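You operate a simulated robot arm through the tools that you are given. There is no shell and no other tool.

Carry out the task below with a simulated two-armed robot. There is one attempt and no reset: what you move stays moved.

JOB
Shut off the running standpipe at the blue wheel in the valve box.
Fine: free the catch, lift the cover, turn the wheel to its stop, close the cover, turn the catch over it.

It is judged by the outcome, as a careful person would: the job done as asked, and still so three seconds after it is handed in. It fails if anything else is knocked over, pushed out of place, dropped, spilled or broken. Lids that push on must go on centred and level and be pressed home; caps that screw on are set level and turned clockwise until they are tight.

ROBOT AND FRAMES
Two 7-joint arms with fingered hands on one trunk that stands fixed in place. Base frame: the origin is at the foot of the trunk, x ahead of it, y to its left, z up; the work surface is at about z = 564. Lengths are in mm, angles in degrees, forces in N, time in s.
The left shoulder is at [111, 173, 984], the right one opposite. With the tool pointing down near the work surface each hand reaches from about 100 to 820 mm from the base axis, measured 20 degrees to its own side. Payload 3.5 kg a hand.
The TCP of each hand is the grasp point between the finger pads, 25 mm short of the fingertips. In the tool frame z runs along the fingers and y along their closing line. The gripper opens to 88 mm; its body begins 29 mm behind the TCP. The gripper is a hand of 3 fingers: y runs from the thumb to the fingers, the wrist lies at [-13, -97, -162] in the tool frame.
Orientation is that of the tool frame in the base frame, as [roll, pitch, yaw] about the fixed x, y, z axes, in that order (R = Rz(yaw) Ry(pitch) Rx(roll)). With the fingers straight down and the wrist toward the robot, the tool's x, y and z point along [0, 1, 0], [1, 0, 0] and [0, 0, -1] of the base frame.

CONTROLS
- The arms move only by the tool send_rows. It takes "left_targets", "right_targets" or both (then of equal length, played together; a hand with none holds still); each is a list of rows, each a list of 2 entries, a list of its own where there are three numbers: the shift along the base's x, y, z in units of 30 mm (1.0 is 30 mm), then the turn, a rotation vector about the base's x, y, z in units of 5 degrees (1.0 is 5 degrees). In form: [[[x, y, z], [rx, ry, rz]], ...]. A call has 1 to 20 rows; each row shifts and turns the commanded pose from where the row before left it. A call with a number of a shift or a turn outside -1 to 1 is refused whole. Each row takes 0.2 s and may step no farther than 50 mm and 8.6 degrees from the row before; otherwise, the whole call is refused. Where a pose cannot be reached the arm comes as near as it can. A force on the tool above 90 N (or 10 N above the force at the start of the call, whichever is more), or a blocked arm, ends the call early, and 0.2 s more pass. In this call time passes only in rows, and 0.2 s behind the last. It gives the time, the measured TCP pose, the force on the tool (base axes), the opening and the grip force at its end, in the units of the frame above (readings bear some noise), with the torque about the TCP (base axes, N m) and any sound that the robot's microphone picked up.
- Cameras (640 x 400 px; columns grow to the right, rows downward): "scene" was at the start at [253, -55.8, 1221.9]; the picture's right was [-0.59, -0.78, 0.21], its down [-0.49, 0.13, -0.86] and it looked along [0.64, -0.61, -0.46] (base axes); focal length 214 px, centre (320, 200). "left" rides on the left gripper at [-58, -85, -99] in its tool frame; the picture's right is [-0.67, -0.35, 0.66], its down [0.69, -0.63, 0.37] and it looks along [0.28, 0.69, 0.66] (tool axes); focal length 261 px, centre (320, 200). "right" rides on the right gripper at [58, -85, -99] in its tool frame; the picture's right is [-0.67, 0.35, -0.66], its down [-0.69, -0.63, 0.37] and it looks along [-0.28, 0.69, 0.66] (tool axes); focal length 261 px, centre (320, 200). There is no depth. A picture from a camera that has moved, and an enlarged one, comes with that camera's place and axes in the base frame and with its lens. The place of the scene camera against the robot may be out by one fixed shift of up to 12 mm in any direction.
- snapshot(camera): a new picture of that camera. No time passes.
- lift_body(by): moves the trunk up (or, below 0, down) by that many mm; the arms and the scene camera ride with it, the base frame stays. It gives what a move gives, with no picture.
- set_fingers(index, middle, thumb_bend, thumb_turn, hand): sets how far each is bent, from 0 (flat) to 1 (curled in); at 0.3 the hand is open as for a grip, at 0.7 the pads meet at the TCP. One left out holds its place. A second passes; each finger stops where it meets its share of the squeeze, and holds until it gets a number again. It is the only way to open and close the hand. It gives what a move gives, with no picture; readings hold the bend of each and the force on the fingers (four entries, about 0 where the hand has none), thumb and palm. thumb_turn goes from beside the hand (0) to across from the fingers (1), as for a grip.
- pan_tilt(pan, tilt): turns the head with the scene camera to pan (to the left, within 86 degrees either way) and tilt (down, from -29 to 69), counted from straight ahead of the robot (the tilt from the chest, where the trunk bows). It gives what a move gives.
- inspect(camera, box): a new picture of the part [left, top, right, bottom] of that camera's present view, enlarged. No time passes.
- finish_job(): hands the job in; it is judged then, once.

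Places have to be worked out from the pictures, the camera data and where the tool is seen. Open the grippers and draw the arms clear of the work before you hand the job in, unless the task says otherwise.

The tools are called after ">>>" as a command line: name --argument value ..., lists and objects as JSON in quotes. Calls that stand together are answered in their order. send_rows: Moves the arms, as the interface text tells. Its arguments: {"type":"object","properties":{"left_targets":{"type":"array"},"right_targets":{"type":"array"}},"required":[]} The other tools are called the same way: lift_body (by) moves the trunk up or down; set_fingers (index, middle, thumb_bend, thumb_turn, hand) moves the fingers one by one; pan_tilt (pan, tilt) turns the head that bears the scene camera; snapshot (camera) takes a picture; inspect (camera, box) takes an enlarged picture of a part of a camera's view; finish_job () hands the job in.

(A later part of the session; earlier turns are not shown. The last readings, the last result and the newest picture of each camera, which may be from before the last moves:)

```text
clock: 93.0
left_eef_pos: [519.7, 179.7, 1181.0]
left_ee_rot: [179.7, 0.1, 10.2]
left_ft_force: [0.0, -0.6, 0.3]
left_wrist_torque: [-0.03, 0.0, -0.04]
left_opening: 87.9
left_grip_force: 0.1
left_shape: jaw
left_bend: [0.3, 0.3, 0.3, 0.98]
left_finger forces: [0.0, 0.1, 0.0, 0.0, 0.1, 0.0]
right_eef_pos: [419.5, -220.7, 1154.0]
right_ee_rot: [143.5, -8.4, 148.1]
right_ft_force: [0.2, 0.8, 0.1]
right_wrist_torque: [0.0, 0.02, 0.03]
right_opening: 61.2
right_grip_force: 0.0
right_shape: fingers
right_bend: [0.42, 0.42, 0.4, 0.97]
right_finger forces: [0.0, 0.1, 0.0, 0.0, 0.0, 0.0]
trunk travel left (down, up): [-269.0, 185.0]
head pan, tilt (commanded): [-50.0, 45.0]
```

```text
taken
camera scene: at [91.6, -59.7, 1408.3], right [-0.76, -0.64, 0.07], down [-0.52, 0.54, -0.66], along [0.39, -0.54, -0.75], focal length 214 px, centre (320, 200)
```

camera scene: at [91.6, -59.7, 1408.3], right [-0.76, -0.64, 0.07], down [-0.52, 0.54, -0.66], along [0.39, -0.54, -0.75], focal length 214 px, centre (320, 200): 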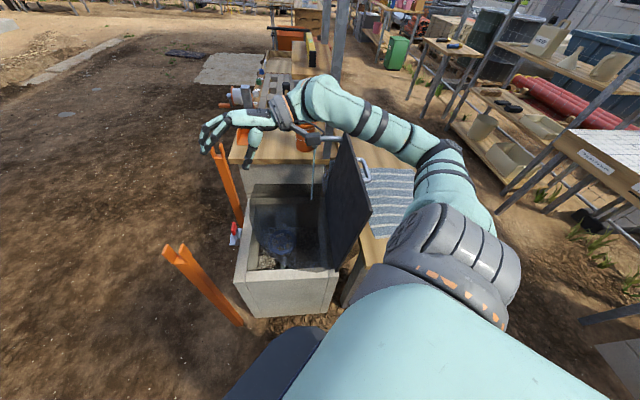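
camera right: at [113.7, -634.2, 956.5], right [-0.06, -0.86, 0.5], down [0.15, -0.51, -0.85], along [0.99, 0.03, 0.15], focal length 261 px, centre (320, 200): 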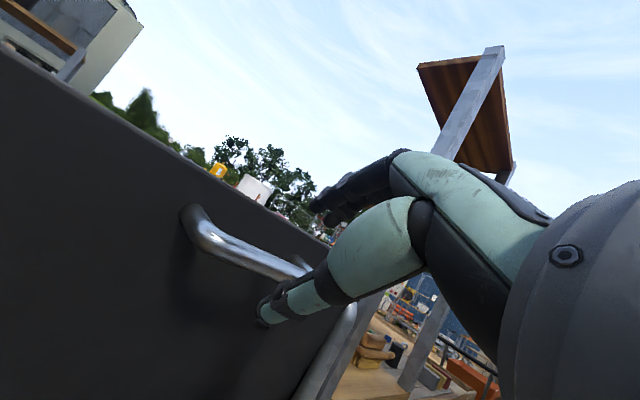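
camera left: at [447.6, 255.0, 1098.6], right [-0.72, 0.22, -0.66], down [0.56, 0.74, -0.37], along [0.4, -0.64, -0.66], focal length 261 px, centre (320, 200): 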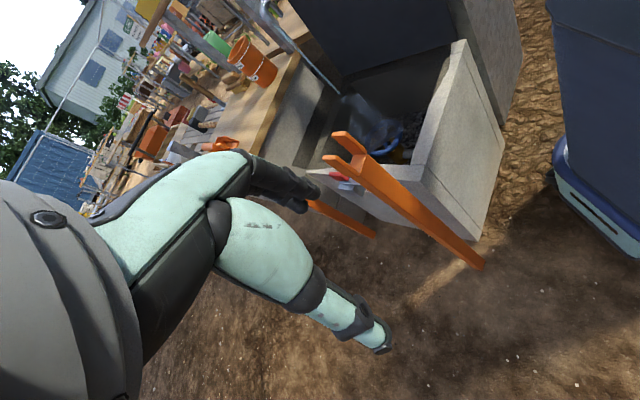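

The elbow is coming down smoothly. I'll lower the hand gradually, still above the lid's height.

>>> send_rows --right_targets '[[[0.1, 0.1, -0.6], [0.2, -0.12, 0]], [[0.1, 0.1, -0.6], [0.2, -0.12, 0]], [[0.1, 0.1, -0.6], [0.2, -0.12, 0]], [[0.1, 0.1, -0.6], [0.2, -0.12, 0]], [[0.1, 0.1, -0.6], [0.2, -0.12, 0]]]'

>>> snapshot --camera "scene"

```text
clock: 94.2
left_eef_pos: [519.6, 180.9, 1179.6]
left_ee_rot: [179.7, 0.1, 10.2]
left_ft_force: [0.6, 0.4, 0.4]
left_wrist_torque: [0.0, -0.01, 0.01]
left_opening: 88.0
left_grip_force: 0.1
left_shape: jaw
left_bend: [0.3, 0.3, 0.3, 0.98]
left_finger forces: [0.1, 0.0, 0.0, 0.0, 0.1, 0.0]
right_eef_pos: [435.5, -205.8, 1065.1]
right_ee_rot: [137.7, -8.6, 148.8]
right_ft_force: [-0.1, -0.3, -0.1]
right_wrist_torque: [0.0, -0.02, 0.0]
right_opening: 61.2
right_grip_force: 0.1
right_shape: fingers
right_bend: [0.42, 0.42, 0.4, 0.97]
right_finger forces: [0.0, 0.0, 0.1, 0.0, 0.0, 0.0]
trunk travel left (down, up): [-269.0, 185.0]
head pan, tilt (commanded): [-50.0, 45.0]
```

```text
taken
camera scene: at [91.3, -59.7, 1408.3], right [-0.76, -0.64, 0.07], down [-0.52, 0.54, -0.66], along [0.39, -0.54, -0.75], focal length 214 px, centre (320, 200)
```

scene: 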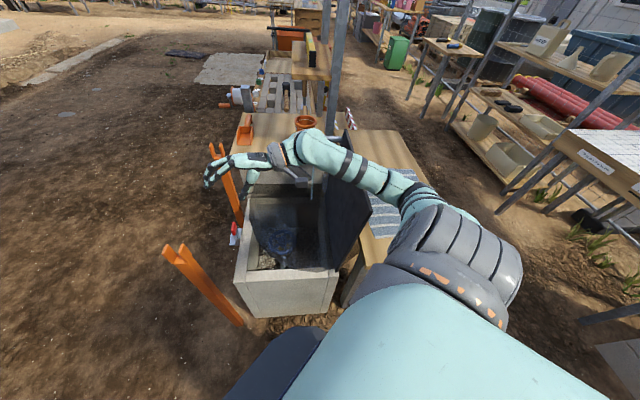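

The elbow is now low and everything is calm. I'll yaw slowly back clockwise with the wrist roughly in place, at half the earlier speed.

>>> send_rows --right_targets '[[[0.21, -0.29, 0], [0, 0, -0.7]], [[0.21, -0.29, 0], [0, 0, -0.7]], [[0.21, -0.29, 0], [0, 0, -0.7]], [[0.21, -0.29, 0], [0, 0, -0.7]], [[0.21, -0.29, 0], [0, 0, -0.7]], [[0.21, -0.29, 0], [0, 0, -0.7]]]'

>>> snapshot --camera "scene"

```text
clock: 95.6
left_eef_pos: [519.3, 179.7, 1181.5]
left_ee_rot: [179.6, 0.1, 10.3]
left_ft_force: [0.6, 0.1, 0.4]
left_wrist_torque: [0.01, -0.02, 0.03]
left_opening: 88.0
left_grip_force: 0.0
left_shape: jaw
left_bend: [0.3, 0.3, 0.3, 0.98]
left_finger forces: [0.1, 0.1, 0.0, 0.0, 0.0, 0.0]
right_eef_pos: [473.5, -258.5, 1064.7]
right_ee_rot: [137.6, -8.6, 127.8]
right_ft_force: [-0.6, -0.9, 0.4]
right_wrist_torque: [0.01, -0.02, -0.01]
right_opening: 61.2
right_grip_force: 0.1
right_shape: fingers
right_bend: [0.42, 0.42, 0.4, 0.97]
right_finger forces: [0.0, 0.0, 0.0, 0.0, 0.0, 0.0]
trunk travel left (down, up): [-269.0, 185.0]
head pan, tilt (commanded): [-50.0, 45.0]
```

```text
taken
camera scene: at [91.0, -59.7, 1408.3], right [-0.76, -0.64, 0.07], down [-0.52, 0.54, -0.66], along [0.39, -0.54, -0.75], focal length 214 px, centre (320, 200)
```

scene: 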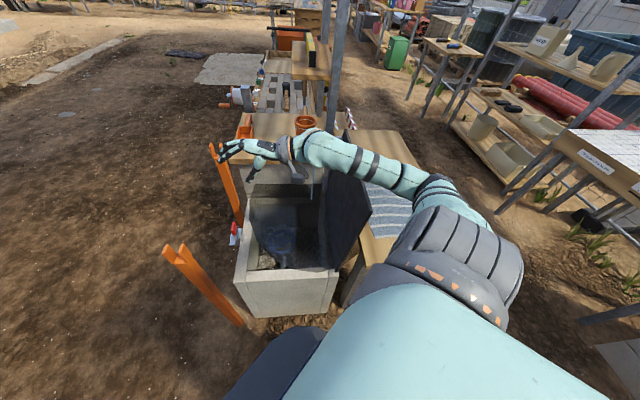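

>>> send_rows --right_targets '[[[0.25, -0.2, 0], [0, 0, -0.7]], [[0.25, -0.2, 0], [0, 0, -0.7]], [[0.25, -0.2, 0], [0, 0, -0.7]], [[0.25, -0.2, 0], [0, 0, -0.7]], [[0.25, -0.2, 0], [0, 0, -0.7]], [[0.25, -0.2, 0], [0, 0, -0.7]], [[0.25, -0.2, 0], [0, 0, -0.7]]]'

>>> snapshot --camera "scene"

```text
clock: 97.2
left_eef_pos: [519.2, 179.9, 1179.5]
left_ee_rot: [179.8, 0.1, 10.3]
left_ft_force: [-0.7, -0.2, -0.4]
left_wrist_torque: [-0.04, 0.01, 0.02]
left_opening: 88.2
left_grip_force: 0.0
left_shape: jaw
left_bend: [0.3, 0.3, 0.3, 0.98]
left_finger forces: [0.0, 0.0, 0.0, 0.0, 0.1, 0.0]
right_eef_pos: [524.8, -299.5, 1064.7]
right_ee_rot: [137.7, -8.5, 103.3]
right_ft_force: [-0.1, 0.7, 0.2]
right_wrist_torque: [0.05, 0.0, 0.01]
right_opening: 61.5
right_grip_force: 0.1
right_shape: fingers
right_bend: [0.42, 0.42, 0.4, 0.97]
right_finger forces: [0.1, 0.0, 0.1, 0.1, 0.0, 0.0]
trunk travel left (down, up): [-269.0, 185.0]
head pan, tilt (commanded): [-50.0, 45.0]
```

```text
taken
camera scene: at [91.4, -59.5, 1408.3], right [-0.76, -0.64, 0.07], down [-0.52, 0.54, -0.66], along [0.39, -0.54, -0.75], focal length 214 px, centre (320, 200)
```

scene: 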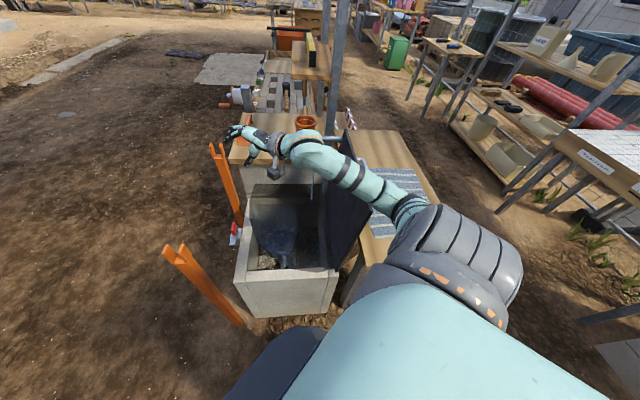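

Still smooth. I'll continue the yaw toward ~58, which lays the forearm along the box side of the lid.

>>> send_rows --right_targets '[[[0.05, -0.26, 0], [0, 0, -0.7]], [[0.05, -0.26, 0], [0, 0, -0.7]], [[0.05, -0.26, 0], [0, 0, -0.7]], [[0.05, -0.26, 0], [0, 0, -0.7]], [[0.05, -0.26, 0], [0, 0, -0.7]], [[0.05, -0.26, 0], [0, 0, -0.7]], [[0.05, -0.26, 0], [0, 0, -0.7]], [[0.05, -0.26, 0], [0, 0, -0.7]], [[0.05, -0.26, 0], [0, 0, -0.7]], [[0.05, -0.26, 0], [0, 0, -0.7]], [[0.05, -0.26, 0], [0, 0, -0.7]], [[0.05, -0.26, 0], [0, 0, -0.7]]]'

>>> snapshot --camera "scene"

```text
clock: 99.8
left_eef_pos: [520.3, 179.2, 1180.2]
left_ee_rot: [179.7, 0.1, 10.3]
left_ft_force: [0.6, 0.3, 0.0]
left_wrist_torque: [0.02, -0.01, 0.02]
left_opening: 88.0
left_grip_force: 0.1
left_shape: jaw
left_bend: [0.3, 0.3, 0.3, 0.98]
left_finger forces: [0.0, 0.0, 0.0, 0.0, 0.1, 0.1]
right_eef_pos: [545.3, -392.3, 1064.3]
right_ee_rot: [137.7, -8.4, 61.1]
right_ft_force: [-0.4, -0.4, 0.2]
right_wrist_torque: [-0.02, -0.01, 0.01]
right_opening: 61.1
right_grip_force: 0.1
right_shape: fingers
right_bend: [0.42, 0.42, 0.4, 0.97]
right_finger forces: [0.1, 0.0, 0.1, 0.1, 0.1, 0.1]
trunk travel left (down, up): [-269.0, 185.0]
head pan, tilt (commanded): [-50.0, 45.0]
```

```text
taken
camera scene: at [91.4, -59.4, 1408.3], right [-0.76, -0.64, 0.07], down [-0.52, 0.54, -0.66], along [0.39, -0.54, -0.75], focal length 214 px, centre (320, 200)
```

scene: 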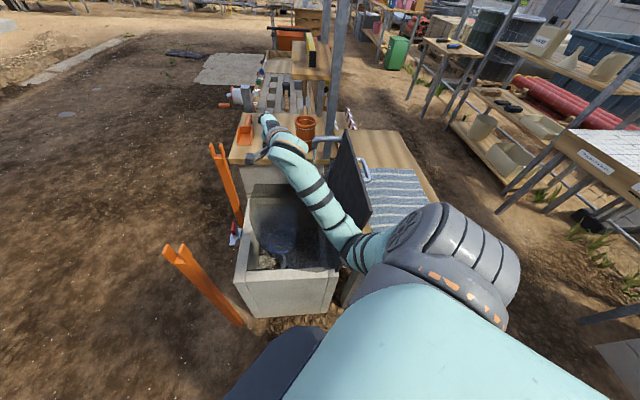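

The arm is now on the box side of the lid with the elbow low. I'll lower the trunk back down; the hand rides down to z≈884, still above the rim.

>>> lift_body --by -180

>>> snapshot --camera "scene"

>>> snapshot --camera "right"

>>> snapshot --camera "left"

```text
clock: 101.8
left_eef_pos: [518.7, 178.9, 998.8]
left_ee_rot: [179.7, 0.0, 10.2]
left_ft_force: [0.1, 0.3, -0.4]
left_wrist_torque: [0.01, 0.03, 0.01]
left_opening: 87.9
left_grip_force: 0.0
left_shape: jaw
left_bend: [0.3, 0.3, 0.3, 0.98]
left_finger forces: [0.1, 0.1, 0.0, 0.0, 0.1, 0.1]
right_eef_pos: [542.9, -393.8, 886.3]
right_ee_rot: [137.7, -8.5, 61.3]
right_ft_force: [-0.2, 0.1, 0.0]
right_wrist_torque: [0.04, 0.02, 0.0]
right_opening: 61.0
right_grip_force: 0.1
right_shape: fingers
right_bend: [0.42, 0.42, 0.4, 0.97]
right_finger forces: [0.2, 0.0, 0.0, 0.1, 0.0, 0.0]
trunk travel left (down, up): [-89.0, 365.0]
head pan, tilt (commanded): [-50.0, 45.0]
```

```text
taken
camera scene: at [215.7, -59.5, 1181.3], right [-0.72, -0.64, 0.26], down [-0.67, 0.54, -0.51], along [0.19, -0.54, -0.82], focal length 214 px, centre (320, 200)
```

scene: 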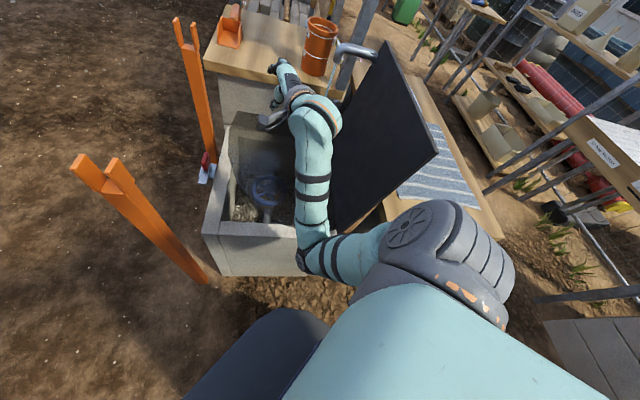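

```text
taken
camera right: at [455.3, -283.9, 910.0], right [-0.53, -0.59, 0.61], down [-0.47, -0.4, -0.79], along [0.71, -0.7, -0.06], focal length 261 px, centre (320, 200)
```

right: 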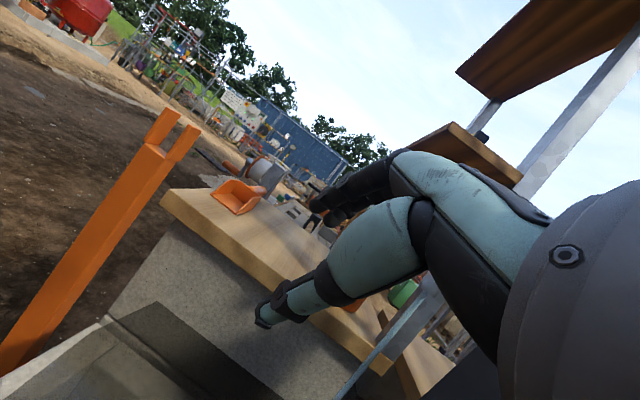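

```text
taken
camera left: at [446.5, 253.7, 1099.5], right [-0.72, 0.22, -0.66], down [0.56, 0.74, -0.37], along [0.41, -0.64, -0.66], focal length 261 px, centre (320, 200)
```

left: 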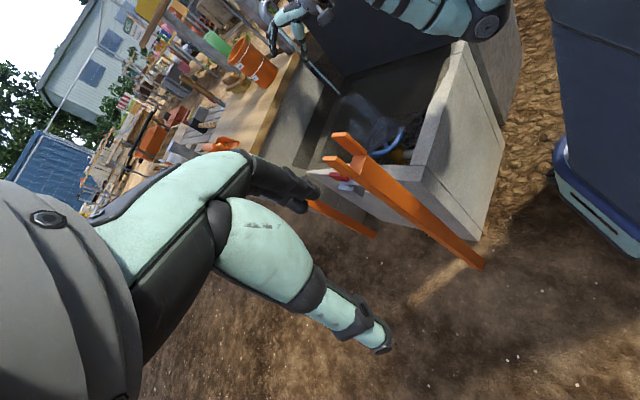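

The arm is in position above the box. Next I need the wheel's exact place and size, so I'll zoom in from the scene and left cameras.

>>> inspect --camera "scene" --box '[200, 120, 350, 250]'

>>> inspect --camera "left" --box '[310, 60, 470, 200]'

```text
3.08 times, centred on (275, 185) of scene
camera zoom: at [215.7, -59.5, 1181.3], right [-0.72, -0.64, 0.26], down [-0.67, 0.54, -0.51], along [0.19, -0.54, -0.82], focal length 660 px, centre (458, 246)
```

zoom: 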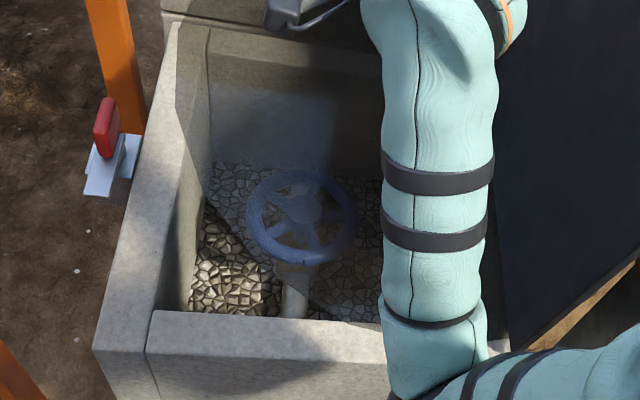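

```text
2.86 times, centred on (390, 130) of left
camera zoom: at [446.5, 253.7, 1099.5], right [-0.72, 0.22, -0.66], down [0.56, 0.74, -0.37], along [0.41, -0.64, -0.66], focal length 745 px, centre (120, 400)
```

zoom: 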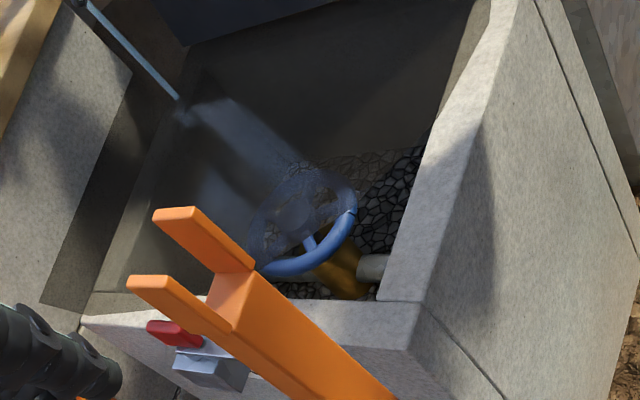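

The wheel is horizontal, about 135 mm across, centred near (527, -399, 474), and the valve body sits below it. I'll bring the hand to near-vertical at yaw ~50 above it, tips still well above the rim.

>>> send_rows --right_targets '[[[-0.067, -0.02, -0.6], [0.283, 0.783, -0.216]], [[-0.067, -0.02, -0.6], [0.283, 0.783, -0.216]], [[-0.067, -0.02, -0.7], [0.283, 0.783, -0.216]], [[-0.067, -0.02, -0.8], [0.283, 0.783, -0.216]], [[-0.067, -0.02, -0.8], [0.283, 0.783, -0.216]], [[-0.067, -0.02, -0.8], [0.283, 0.783, -0.216]], [[-0.067, -0.02, -0.8], [0.283, 0.783, -0.216]], [[-0.067, -0.02, -0.8], [0.283, 0.783, -0.216]]]'

>>> snapshot --camera "scene"

>>> snapshot --camera "right"

>>> snapshot --camera "left"

```text
clock: 103.6
left_eef_pos: [520.6, 180.9, 1000.2]
left_ee_rot: [179.6, 0.1, 10.2]
left_ft_force: [1.0, 0.0, -0.5]
left_wrist_torque: [0.01, -0.02, 0.04]
left_opening: 87.9
left_grip_force: 0.0
left_shape: jaw
left_bend: [0.3, 0.3, 0.3, 0.98]
left_finger forces: [0.0, 0.0, 0.0, 0.0, 0.1, 0.0]
right_eef_pos: [528.5, -398.6, 706.9]
right_ee_rot: [170.1, 0.0, 50.0]
right_ft_force: [-0.2, 0.0, -0.2]
right_wrist_torque: [-0.01, 0.0, 0.03]
right_opening: 61.3
right_grip_force: 0.1
right_shape: fingers
right_bend: [0.42, 0.42, 0.4, 0.97]
right_finger forces: [0.1, 0.1, 0.0, 0.1, 0.0, 0.0]
trunk travel left (down, up): [-89.0, 365.0]
head pan, tilt (commanded): [-50.0, 45.0]
```

```text
taken
camera scene: at [216.5, -59.6, 1181.0], right [-0.72, -0.64, 0.26], down [-0.67, 0.54, -0.51], along [0.18, -0.54, -0.82], focal length 214 px, centre (320, 200)
```

scene: 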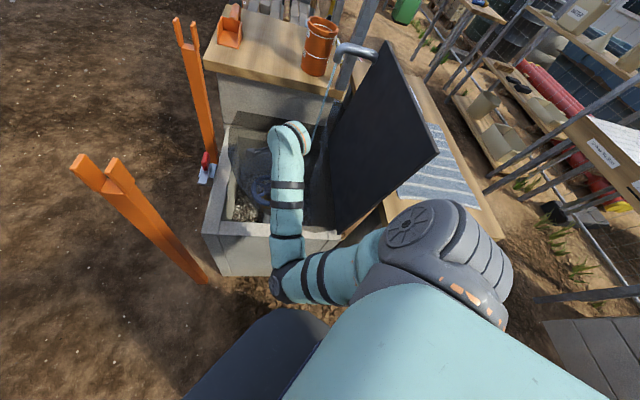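

```text
taken
camera right: at [487.7, -289.9, 790.0], right [-0.25, -0.66, 0.71], down [-0.87, -0.17, -0.47], along [0.43, -0.73, -0.53], focal length 261 px, centre (320, 200)
```

right: 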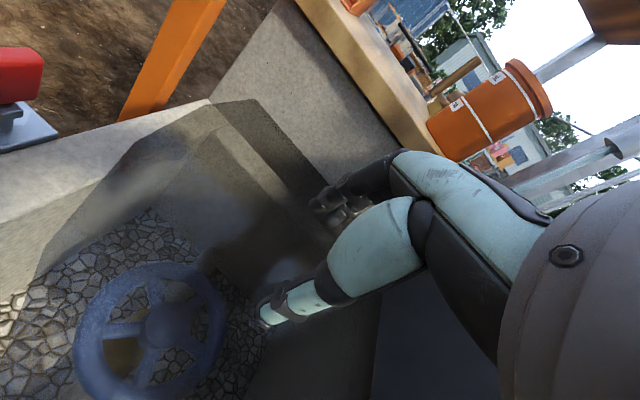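

```text
taken
camera left: at [447.5, 253.7, 1098.7], right [-0.72, 0.22, -0.66], down [0.56, 0.74, -0.37], along [0.4, -0.64, -0.66], focal length 261 px, centre (320, 200)
```

left: 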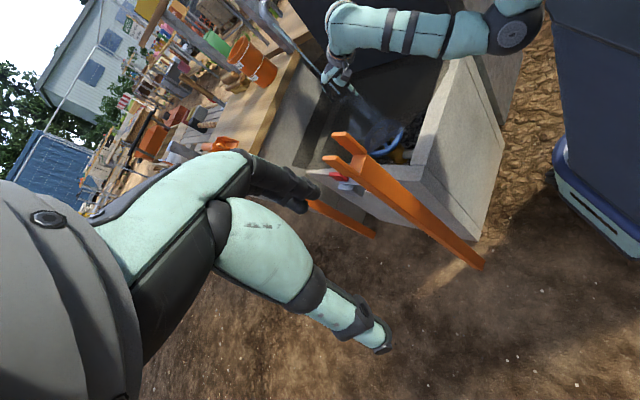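

The wrist camera sees the blue wheel well. I'll zoom in for the centre, spokes and any markings.

>>> inspect --camera "right" --box '[50, 240, 290, 400]'

```text
2.50 times, centred on (170, 320) of right
camera zoom: at [487.7, -289.9, 790.0], right [-0.25, -0.66, 0.71], down [-0.87, -0.17, -0.47], along [0.43, -0.73, -0.53], focal length 652 px, centre (695, -100)
```

zoom: 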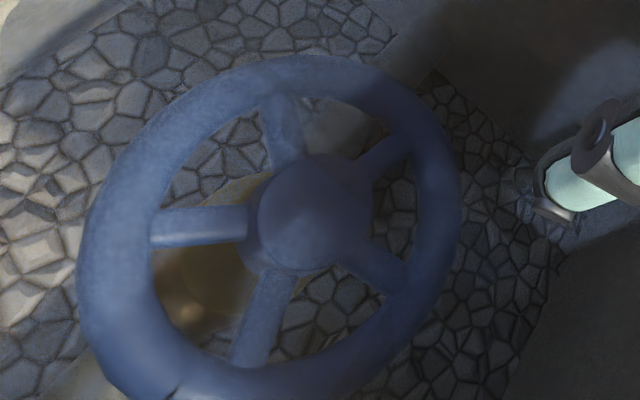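

The wheel has five spokes (about 13°, 85°, 157°, 229°, 301° from +x), hub centre ≈ (531, -401), outer radius ~68 and gaps ~30 mm. I'll make a pointing hand (index down, middle curled, thumb aside) to push a spoke round.

>>> set_fingers --hand "right" --index 0.5 --middle 1.0 --thumb_bend 0.2 --thumb_turn 0.0

>>> snapshot --camera "right"

>>> inspect --camera "left" --box '[290, 0, 430, 120]'

```text
clock: 104.6
left_eef_pos: [519.6, 179.6, 998.9]
left_ee_rot: [179.7, 0.1, 10.3]
left_ft_force: [-0.3, -0.2, -0.3]
left_wrist_torque: [-0.03, -0.06, -0.01]
left_opening: 88.0
left_grip_force: 0.0
left_shape: jaw
left_bend: [0.3, 0.3, 0.3, 0.98]
left_finger forces: [0.0, 0.1, 0.2, 0.0, 0.0, 0.0]
right_eef_pos: [528.0, -398.3, 708.4]
right_ee_rot: [169.9, 0.1, 49.9]
right_ft_force: [0.0, 0.2, -0.3]
right_wrist_torque: [0.0, 0.01, 0.02]
right_opening: 113.9
right_grip_force: 0.0
right_shape: fingers
right_bend: [0.5, 1.0, 0.2, 0.0]
right_finger forces: [0.0, 0.0, 0.0, 0.0, 0.0, 0.1]
trunk travel left (down, up): [-89.0, 365.0]
head pan, tilt (commanded): [-50.0, 45.0]
```

```text
taken
camera right: at [487.4, -289.9, 790.3], right [-0.26, -0.66, 0.71], down [-0.87, -0.17, -0.47], along [0.43, -0.73, -0.53], focal length 261 px, centre (320, 200)
```

right: 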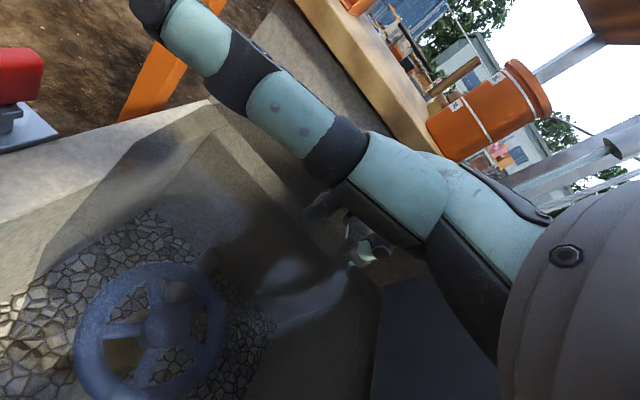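

```text
3.33 times, centred on (360, 60) of left
camera zoom: at [447.3, 253.8, 1098.8], right [-0.72, 0.22, -0.66], down [0.56, 0.74, -0.37], along [0.4, -0.64, -0.66], focal length 869 px, centre (187, 667)
```

zoom: 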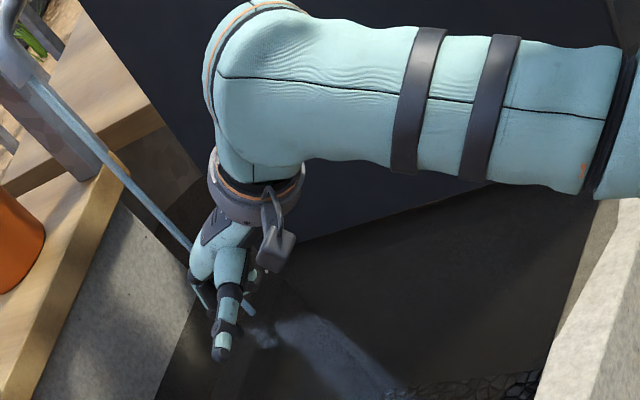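

The thumb sticks far out sideways this way, which is awkward inside the box. I'll try the opposite: both fingers curled, with the thumb pointing down as the poker, where the wrist camera sees it well.

>>> set_fingers --hand "right" --index 1.0 --middle 1.0 --thumb_bend 0.3 --thumb_turn 0.98

>>> snapshot --camera "right"

>>> inspect --camera "left" --box '[290, 20, 430, 140]'

```text
clock: 105.6
left_eef_pos: [519.1, 180.0, 1000.0]
left_ee_rot: [179.7, 0.1, 10.2]
left_ft_force: [-0.1, 0.3, -0.1]
left_wrist_torque: [-0.01, 0.0, -0.02]
left_opening: 88.1
left_grip_force: 0.0
left_shape: jaw
left_bend: [0.3, 0.3, 0.3, 0.98]
left_finger forces: [0.0, 0.1, 0.0, 0.0, 0.1, 0.1]
right_eef_pos: [526.9, -399.2, 707.3]
right_ee_rot: [169.8, 0.2, 50.0]
right_ft_force: [1.2, 0.1, 0.8]
right_wrist_torque: [-0.01, 0.04, -0.03]
right_opening: 53.2
right_grip_force: 0.1
right_shape: fingers
right_bend: [1.0, 1.0, 0.3, 0.95]
right_finger forces: [0.1, 0.0, 0.1, 0.1, 0.0, 0.0]
trunk travel left (down, up): [-89.0, 365.0]
head pan, tilt (commanded): [-50.0, 45.0]
```

```text
taken
camera right: at [487.4, -289.9, 790.4], right [-0.26, -0.66, 0.71], down [-0.87, -0.17, -0.47], along [0.43, -0.73, -0.53], focal length 261 px, centre (320, 200)
```

right: 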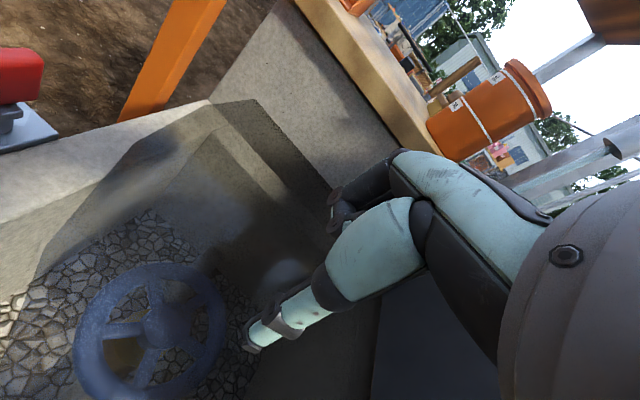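

```text
3.33 times, centred on (360, 80) of left
camera zoom: at [447.3, 253.8, 1098.8], right [-0.72, 0.22, -0.66], down [0.56, 0.74, -0.37], along [0.4, -0.64, -0.66], focal length 869 px, centre (187, 600)
```

zoom: 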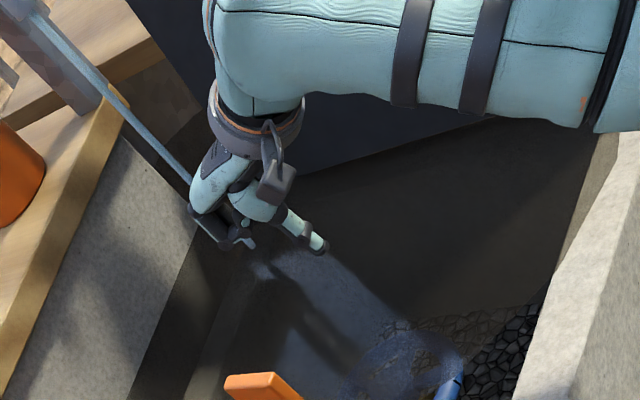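

>>> set_fingers --hand "right" --thumb_bend 0.5

>>> inspect --camera "right" --box '[60, 140, 420, 400]'

>>> inspect --camera "left" --box '[290, 20, 430, 140]'

```text
clock: 106.6
left_eef_pos: [520.1, 179.7, 999.0]
left_ee_rot: [179.7, 0.1, 10.3]
left_ft_force: [0.3, -0.6, 0.3]
left_wrist_torque: [-0.03, -0.03, -0.01]
left_opening: 88.1
left_grip_force: 0.0
left_shape: jaw
left_bend: [0.3, 0.3, 0.3, 0.98]
left_finger forces: [0.0, 0.0, 0.0, 0.0, 0.0, 0.0]
right_eef_pos: [527.1, -398.6, 706.7]
right_ee_rot: [169.8, 0.1, 50.0]
right_ft_force: [-0.9, 0.1, 0.7]
right_wrist_torque: [-0.01, 0.0, -0.01]
right_opening: 44.3
right_grip_force: 0.0
right_shape: fingers
right_bend: [1.0, 1.0, 0.5, 0.98]
right_finger forces: [0.0, 0.0, 0.0, 0.0, 0.0, 0.0]
trunk travel left (down, up): [-89.0, 365.0]
head pan, tilt (commanded): [-50.0, 45.0]
```

```text
1.54 times, centred on (240, 270) of right
camera zoom: at [487.4, -289.9, 790.4], right [-0.26, -0.66, 0.71], down [-0.87, -0.17, -0.47], along [0.43, -0.73, -0.53], focal length 401 px, centre (443, 92)
```

zoom: 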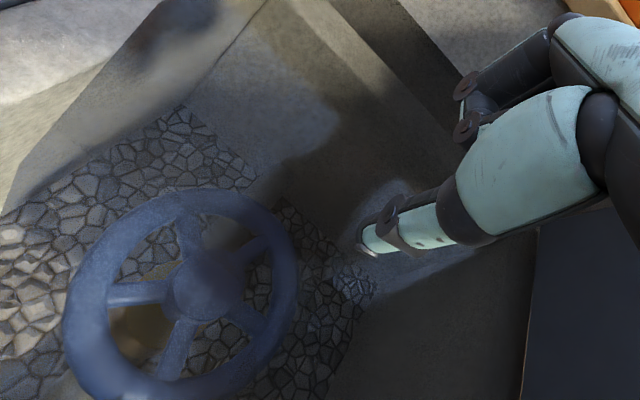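

```text
3.33 times, centred on (360, 80) of left
camera zoom: at [447.3, 253.8, 1098.8], right [-0.72, 0.22, -0.66], down [0.56, 0.74, -0.37], along [0.4, -0.64, -0.66], focal length 869 px, centre (187, 600)
```

zoom: 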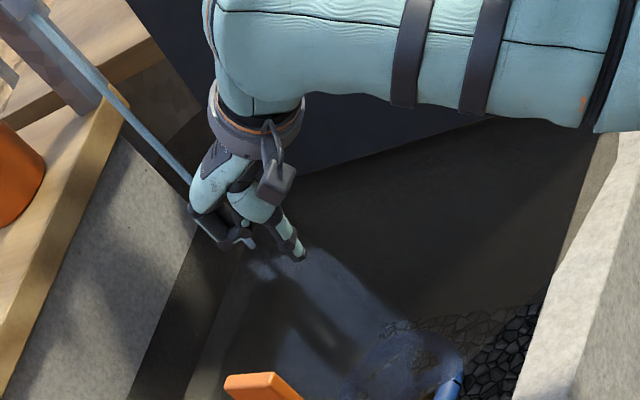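

The thumb alone hangs lowest, so it can drop between two spokes. I'll set it at 0.3 and tilt the hand 20° more so the thumb points straight down, hovering above the gap at ~123°.

>>> set_fingers --hand "right" --thumb_bend 0.3

>>> send_rows --right_targets '[[[0.114, -0.006, -0.8], [-0.643, -0.766, 0]], [[0.114, -0.006, -0.8], [-0.643, -0.766, 0]], [[0.114, -0.006, -0.8], [-0.643, -0.766, 0]], [[0.114, -0.006, -0.8], [-0.643, -0.766, 0]]]'

>>> inspect --camera "right" --box '[60, 140, 420, 400]'

>>> inspect --camera "left" --box '[300, 40, 460, 180]'

>>> snapshot --camera "scene"

```text
clock: 107.6
left_eef_pos: [519.1, 179.9, 998.7]
left_ee_rot: [179.7, 0.1, 10.3]
left_ft_force: [0.2, -0.2, 0.6]
left_wrist_torque: [0.0, 0.03, 0.0]
left_opening: 87.8
left_grip_force: 0.0
left_shape: jaw
left_bend: [0.3, 0.3, 0.3, 0.98]
left_finger forces: [0.0, 0.1, 0.1, 0.1, 0.1, 0.0]
right_eef_pos: [528.1, -398.4, 708.3]
right_ee_rot: [169.9, 0.1, 49.9]
right_ft_force: [0.6, 0.1, -1.3]
right_wrist_torque: [0.0, 0.0, 0.0]
right_opening: 52.8
right_grip_force: 0.2
right_shape: fingers
right_bend: [1.0, 1.0, 0.3, 0.96]
right_finger forces: [0.1, 0.1, 0.0, 0.0, 0.0, 0.1]
trunk travel left (down, up): [-89.0, 365.0]
head pan, tilt (commanded): [-50.0, 45.0]
```

```text
clock: 108.6
left_eef_pos: [518.7, 180.5, 1002.4]
left_ee_rot: [179.7, 0.0, 10.2]
left_ft_force: [0.7, 1.1, -0.2]
left_wrist_torque: [0.01, 0.01, -0.01]
left_opening: 88.0
left_grip_force: 0.0
left_shape: jaw
left_bend: [0.3, 0.3, 0.3, 0.98]
left_finger forces: [0.1, 0.1, 0.0, 0.1, 0.0, 0.1]
right_eef_pos: [544.2, -404.1, 620.0]
right_ee_rot: [148.9, 0.1, 50.2]
right_ft_force: [-0.3, -0.2, -0.4]
right_wrist_torque: [0.0, -0.01, -0.03]
right_opening: 53.0
right_grip_force: 0.2
right_shape: fingers
right_bend: [1.0, 1.0, 0.3, 0.96]
right_finger forces: [0.0, 0.0, 0.0, 0.1, 0.1, 0.0]
trunk travel left (down, up): [-89.0, 365.0]
head pan, tilt (commanded): [-50.0, 45.0]
```

```text
1.54 times, centred on (240, 270) of right
camera zoom: at [487.2, -280.2, 660.7], right [-0.46, -0.49, 0.74], down [-0.71, -0.3, -0.64], along [0.53, -0.82, -0.21], focal length 401 px, centre (443, 92)
```

zoom: 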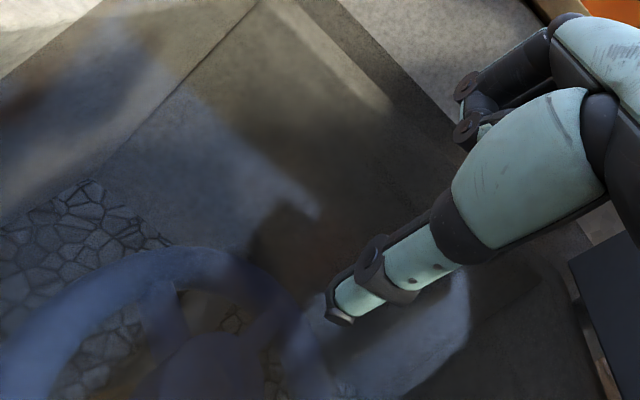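

```text
2.86 times, centred on (380, 110) of left
camera zoom: at [446.6, 253.6, 1101.0], right [-0.72, 0.22, -0.66], down [0.56, 0.74, -0.37], along [0.41, -0.64, -0.66], focal length 745 px, centre (149, 457)
```

zoom: 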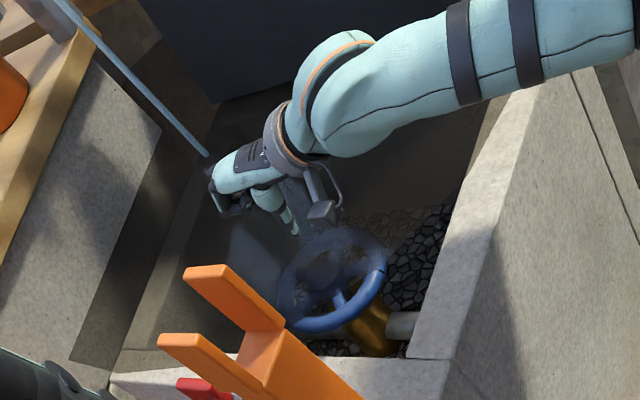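

```text
taken
camera scene: at [215.4, -59.7, 1182.7], right [-0.72, -0.64, 0.26], down [-0.67, 0.54, -0.51], along [0.19, -0.54, -0.82], focal length 214 px, centre (320, 200)
```

scene: 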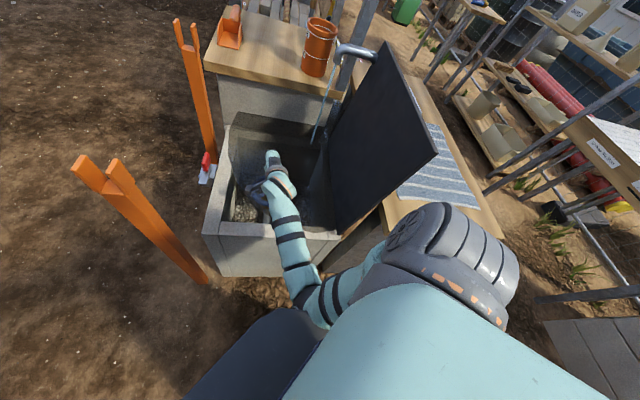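

The forearm clears the near wall. By hand kinematics the thumb tip is at about (515, -376, 574), and the target gap centre is (512, -370). I'll shift slightly and lower so the tip is ~20 mm above the wheel.

>>> send_rows --right_targets '[[[-0.1, 0.2, -0.6], [0, 0, 0]], [[0, 0, -0.65], [0, 0, 0]], [[0, 0, -0.65], [0, 0, 0]], [[0, 0, -0.5], [0, 0, 0]]]'

>>> inspect --camera "left" --box '[340, 70, 440, 160]'

>>> inspect --camera "scene" --box '[220, 130, 330, 230]'

>>> snapshot --camera "right"

```text
clock: 109.8
left_eef_pos: [519.3, 180.0, 1000.4]
left_ee_rot: [179.8, 0.1, 10.3]
left_ft_force: [-0.1, 0.4, -0.2]
left_wrist_torque: [-0.04, 0.0, -0.01]
left_opening: 87.7
left_grip_force: 0.1
left_shape: jaw
left_bend: [0.3, 0.3, 0.3, 0.98]
left_finger forces: [0.0, 0.0, 0.0, 0.0, 0.0, 0.1]
right_eef_pos: [538.2, -426.9, 553.0]
right_ee_rot: [147.3, 2.9, 49.5]
right_ft_force: [-0.5, 0.9, 0.7]
right_wrist_torque: [-0.02, 0.03, 0.02]
right_opening: 53.1
right_grip_force: 0.0
right_shape: fingers
right_bend: [1.0, 1.0, 0.3, 0.96]
right_finger forces: [0.0, 0.1, 0.1, 0.1, 0.1, 0.0]
trunk travel left (down, up): [-89.0, 365.0]
head pan, tilt (commanded): [-50.0, 45.0]
stopped in row 4 (right hand): the arm was blocked; the commanded pose is now the measured one
```

```text
4.44 times, centred on (390, 115) of left
camera zoom: at [447.0, 253.7, 1098.8], right [-0.72, 0.22, -0.66], down [0.56, 0.74, -0.37], along [0.4, -0.64, -0.66], focal length 1158 px, centre (9, 578)
```

zoom: 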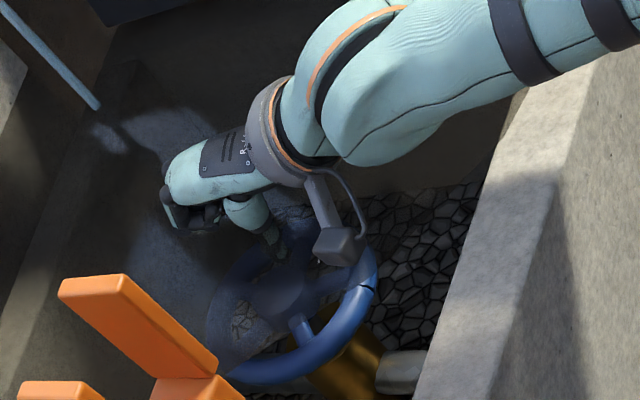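

```text
4.00 times, centred on (275, 180) of scene
camera zoom: at [216.0, -59.6, 1181.0], right [-0.72, -0.64, 0.26], down [-0.67, 0.54, -0.51], along [0.19, -0.54, -0.82], focal length 858 px, centre (500, 280)
```

zoom: 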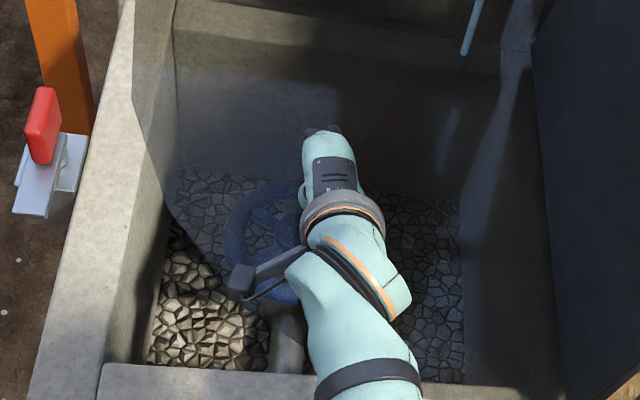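

```text
taken
camera right: at [481.3, -300.5, 587.0], right [-0.46, -0.44, 0.77], down [-0.72, -0.33, -0.61], along [0.52, -0.84, -0.17], focal length 261 px, centre (320, 200)
```

right: 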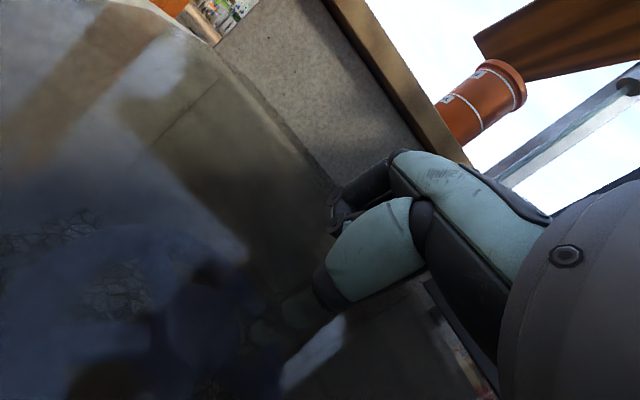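

The arm reported "blocked" with almost no force at the hand, so something further up the arm is touching. I'll look at the elbow and forearm before moving.

>>> snapshot --camera "scene"

>>> snapshot --camera "left"

```text
taken
camera scene: at [216.0, -59.6, 1181.0], right [-0.72, -0.64, 0.26], down [-0.67, 0.54, -0.51], along [0.19, -0.54, -0.82], focal length 214 px, centre (320, 200)
```

scene: 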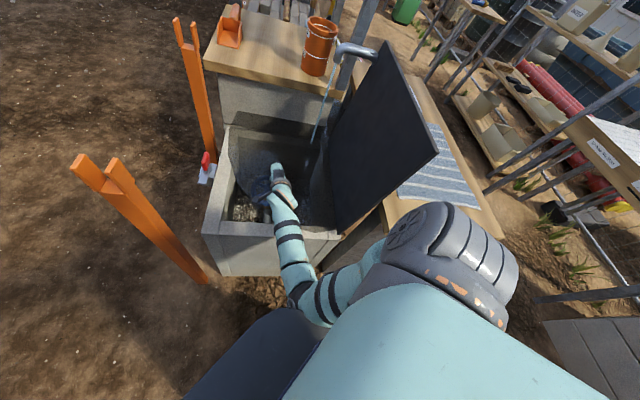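

```text
taken
camera left: at [447.0, 253.7, 1098.8], right [-0.72, 0.22, -0.66], down [0.56, 0.74, -0.37], along [0.4, -0.64, -0.66], focal length 261 px, centre (320, 200)
```

left: 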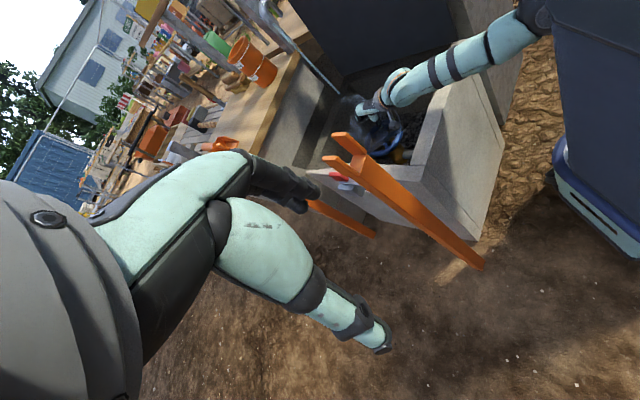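

The elbow is pressing against the robot's own trunk. I'll lift the hand off, then raise the trunk by 60 mm so the arm works more extended and the elbow moves clear.

>>> send_rows --right_targets '[[[0, 0.1, 0.5], [0, 0, 0]], [[0, 0.2, 0.6], [0, 0, 0]], [[0, 0.3, 0.6], [0, 0, 0]]]'

>>> lift_body --by 60

>>> snapshot --camera "scene"

>>> snapshot --camera "left"

```text
clock: 110.8
left_eef_pos: [519.6, 178.4, 999.0]
left_ee_rot: [179.7, 0.1, 10.4]
left_ft_force: [-0.9, 0.8, -0.1]
left_wrist_torque: [0.0, 0.01, -0.02]
left_opening: 88.0
left_grip_force: 0.1
left_shape: jaw
left_bend: [0.3, 0.3, 0.3, 0.98]
left_finger forces: [0.0, 0.0, 0.2, 0.0, 0.0, 0.0]
right_eef_pos: [542.6, -435.3, 623.3]
right_ee_rot: [144.1, 5.1, 49.0]
right_ft_force: [0.4, -0.4, 0.4]
right_wrist_torque: [0.0, 0.01, 0.02]
right_opening: 52.8
right_grip_force: 0.1
right_shape: fingers
right_bend: [1.0, 1.0, 0.3, 0.96]
right_finger forces: [0.1, 0.1, 0.0, 0.0, 0.0, 0.0]
trunk travel left (down, up): [-89.0, 365.0]
head pan, tilt (commanded): [-50.0, 45.0]
stopped in row 3 (right hand): the arm was blocked; the commanded pose is now the measured one
```

```text
clock: 111.8
left_eef_pos: [519.7, 180.9, 1059.2]
left_ee_rot: [179.7, 0.1, 10.3]
left_ft_force: [0.0, 0.0, 0.2]
left_wrist_torque: [-0.01, -0.02, 0.0]
left_opening: 87.9
left_grip_force: 0.2
left_shape: jaw
left_bend: [0.3, 0.3, 0.3, 0.98]
left_finger forces: [0.1, 0.1, 0.1, 0.0, 0.0, 0.0]
right_eef_pos: [541.9, -451.9, 690.3]
right_ee_rot: [142.8, 6.6, 48.2]
right_ft_force: [-0.3, 0.6, 0.7]
right_wrist_torque: [-0.03, 0.01, -0.02]
right_opening: 52.9
right_grip_force: 0.0
right_shape: fingers
right_bend: [1.0, 1.0, 0.3, 0.96]
right_finger forces: [0.1, 0.0, 0.0, 0.0, 0.0, 0.0]
trunk travel left (down, up): [-149.0, 305.0]
head pan, tilt (commanded): [-50.0, 45.0]
```

```text
taken
camera scene: at [167.8, -59.5, 1264.6], right [-0.74, -0.64, 0.19], down [-0.61, 0.54, -0.58], along [0.27, -0.54, -0.8], focal length 214 px, centre (320, 200)
```

scene: 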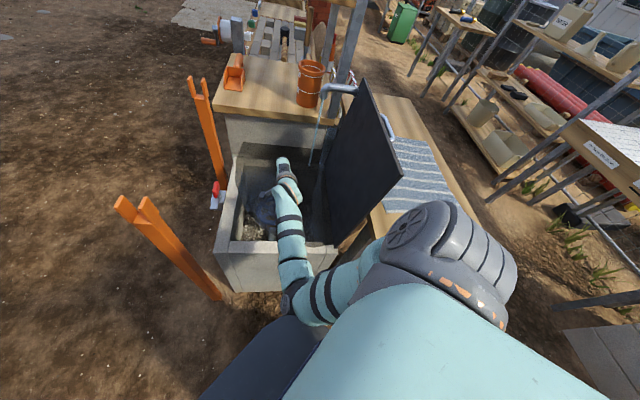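

```text
taken
camera left: at [448.0, 253.7, 1158.0], right [-0.72, 0.22, -0.66], down [0.56, 0.74, -0.37], along [0.4, -0.64, -0.66], focal length 261 px, centre (320, 200)
```

left: 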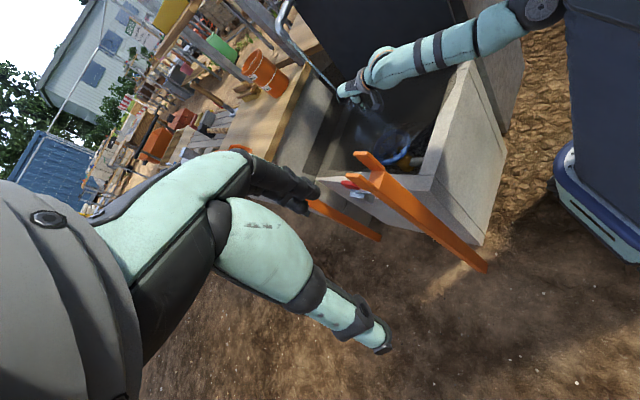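

The elbow is still pressed to the trunk. Turning the hand counter-clockwise swings the wrist and elbow outward, so I'll do that gently while staying above the box.

>>> send_rows --right_targets '[[[0.1, 0.2, 0.4], [0, 0, 0.8]], [[0.1, 0.2, 0.4], [0, 0, 0.8]], [[0.1, 0.2, 0.4], [0, 0, 0.8]], [[0.1, 0.2, 0.2], [0, 0, 0.8]], [[0, 0.2, 0], [0, 0, 0.8]]]'

>>> snapshot --camera "scene"

>>> snapshot --camera "left"

```text
clock: 113.0
left_eef_pos: [519.2, 179.8, 1059.9]
left_ee_rot: [179.7, 0.1, 10.4]
left_ft_force: [-0.3, 0.1, -0.3]
left_wrist_torque: [-0.04, 0.03, -0.01]
left_opening: 88.2
left_grip_force: 0.0
left_shape: jaw
left_bend: [0.3, 0.3, 0.3, 0.98]
left_finger forces: [0.0, 0.0, 0.1, 0.2, 0.1, 0.1]
right_eef_pos: [554.0, -404.2, 722.5]
right_ee_rot: [144.4, 5.0, 69.0]
right_ft_force: [-0.3, 0.2, 0.8]
right_wrist_torque: [-0.02, 0.01, 0.01]
right_opening: 52.9
right_grip_force: 0.2
right_shape: fingers
right_bend: [1.0, 1.0, 0.3, 0.96]
right_finger forces: [0.2, 0.0, 0.1, 0.1, 0.0, 0.1]
trunk travel left (down, up): [-149.0, 305.0]
head pan, tilt (commanded): [-50.0, 45.0]
```

```text
taken
camera scene: at [167.0, -59.9, 1264.8], right [-0.74, -0.64, 0.19], down [-0.61, 0.54, -0.58], along [0.27, -0.54, -0.8], focal length 214 px, centre (320, 200)
```

scene: 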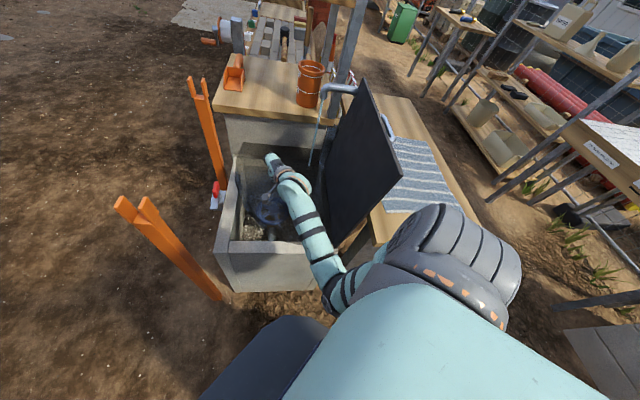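

```text
taken
camera left: at [447.1, 253.5, 1159.0], right [-0.72, 0.22, -0.66], down [0.56, 0.74, -0.37], along [0.4, -0.64, -0.66], focal length 261 px, centre (320, 200)
```

left: 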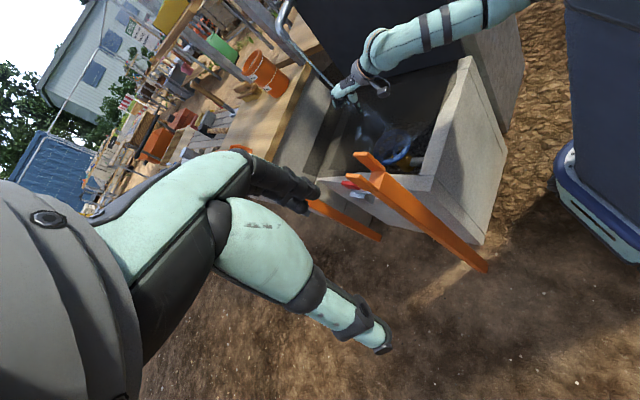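

Free again at (554, -404, 722), yaw 69. I'll turn a bit further to yaw 85 with a clean 30° tilt, and hover the thumb tip over the gap at about (512, -370).

>>> send_rows --right_targets '[[[-0.011, 0.228, -0.5], [0.308, 0.218, 0.787]], [[-0.011, 0.228, -0.5], [0.308, 0.218, 0.787]], [[-0.011, 0.228, -0.5], [0.308, 0.218, 0.787]], [[-0.011, 0.228, -0.5], [0.308, 0.218, 0.787]]]'

>>> snapshot --camera "scene"

>>> inspect --camera "right" --box '[60, 140, 420, 400]'

>>> snapshot --camera "left"

```text
clock: 114.0
left_eef_pos: [518.5, 179.6, 1059.4]
left_ee_rot: [179.8, 0.1, 10.3]
left_ft_force: [0.2, 0.4, 0.0]
left_wrist_torque: [0.0, 0.03, 0.0]
left_opening: 88.0
left_grip_force: 0.1
left_shape: jaw
left_bend: [0.3, 0.3, 0.3, 0.98]
left_finger forces: [0.0, 0.1, 0.0, 0.1, 0.0, 0.0]
right_eef_pos: [551.7, -376.8, 661.5]
right_ee_rot: [150.0, 0.1, 85.0]
right_ft_force: [-0.7, -0.2, -0.5]
right_wrist_torque: [0.01, 0.02, 0.02]
right_opening: 52.8
right_grip_force: 0.0
right_shape: fingers
right_bend: [1.0, 1.0, 0.3, 0.96]
right_finger forces: [0.1, 0.0, 0.0, 0.0, 0.0, 0.1]
trunk travel left (down, up): [-149.0, 305.0]
head pan, tilt (commanded): [-50.0, 45.0]
```

```text
taken
camera scene: at [167.2, -60.1, 1264.8], right [-0.74, -0.64, 0.19], down [-0.61, 0.54, -0.58], along [0.27, -0.54, -0.8], focal length 214 px, centre (320, 200)
```

scene: 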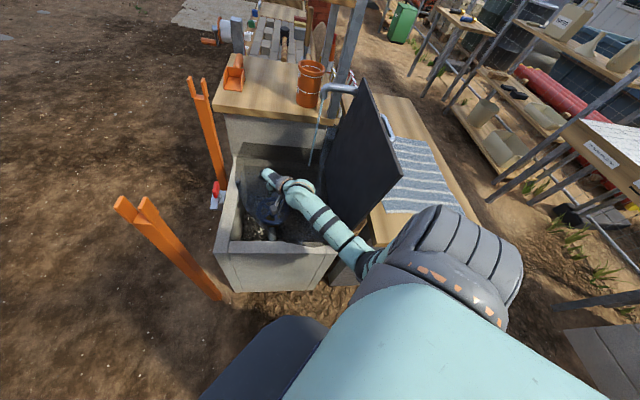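

```text
1.54 times, centred on (240, 270) of right
camera zoom: at [435.2, -308.9, 705.9], right [-0.08, -0.67, 0.74], down [-0.42, -0.65, -0.63], along [0.9, -0.36, -0.23], focal length 401 px, centre (443, 92)
```

zoom: 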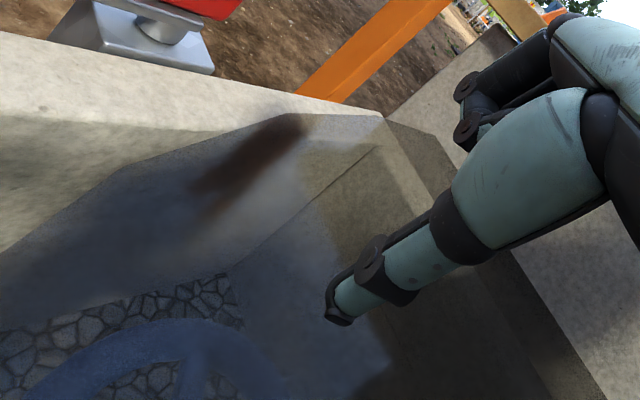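

```text
taken
camera left: at [447.2, 253.3, 1159.0], right [-0.72, 0.22, -0.66], down [0.56, 0.74, -0.37], along [0.4, -0.64, -0.66], focal length 261 px, centre (320, 200)
```

left: 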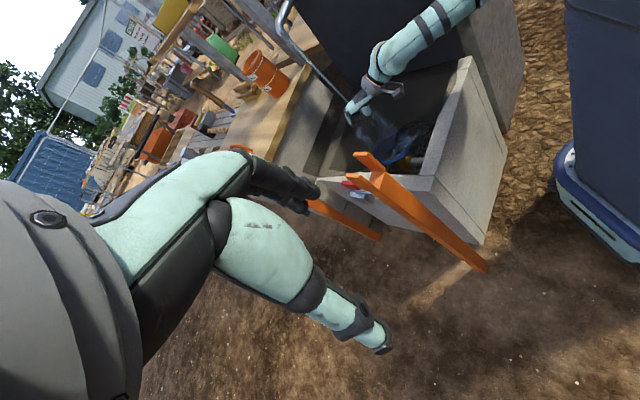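

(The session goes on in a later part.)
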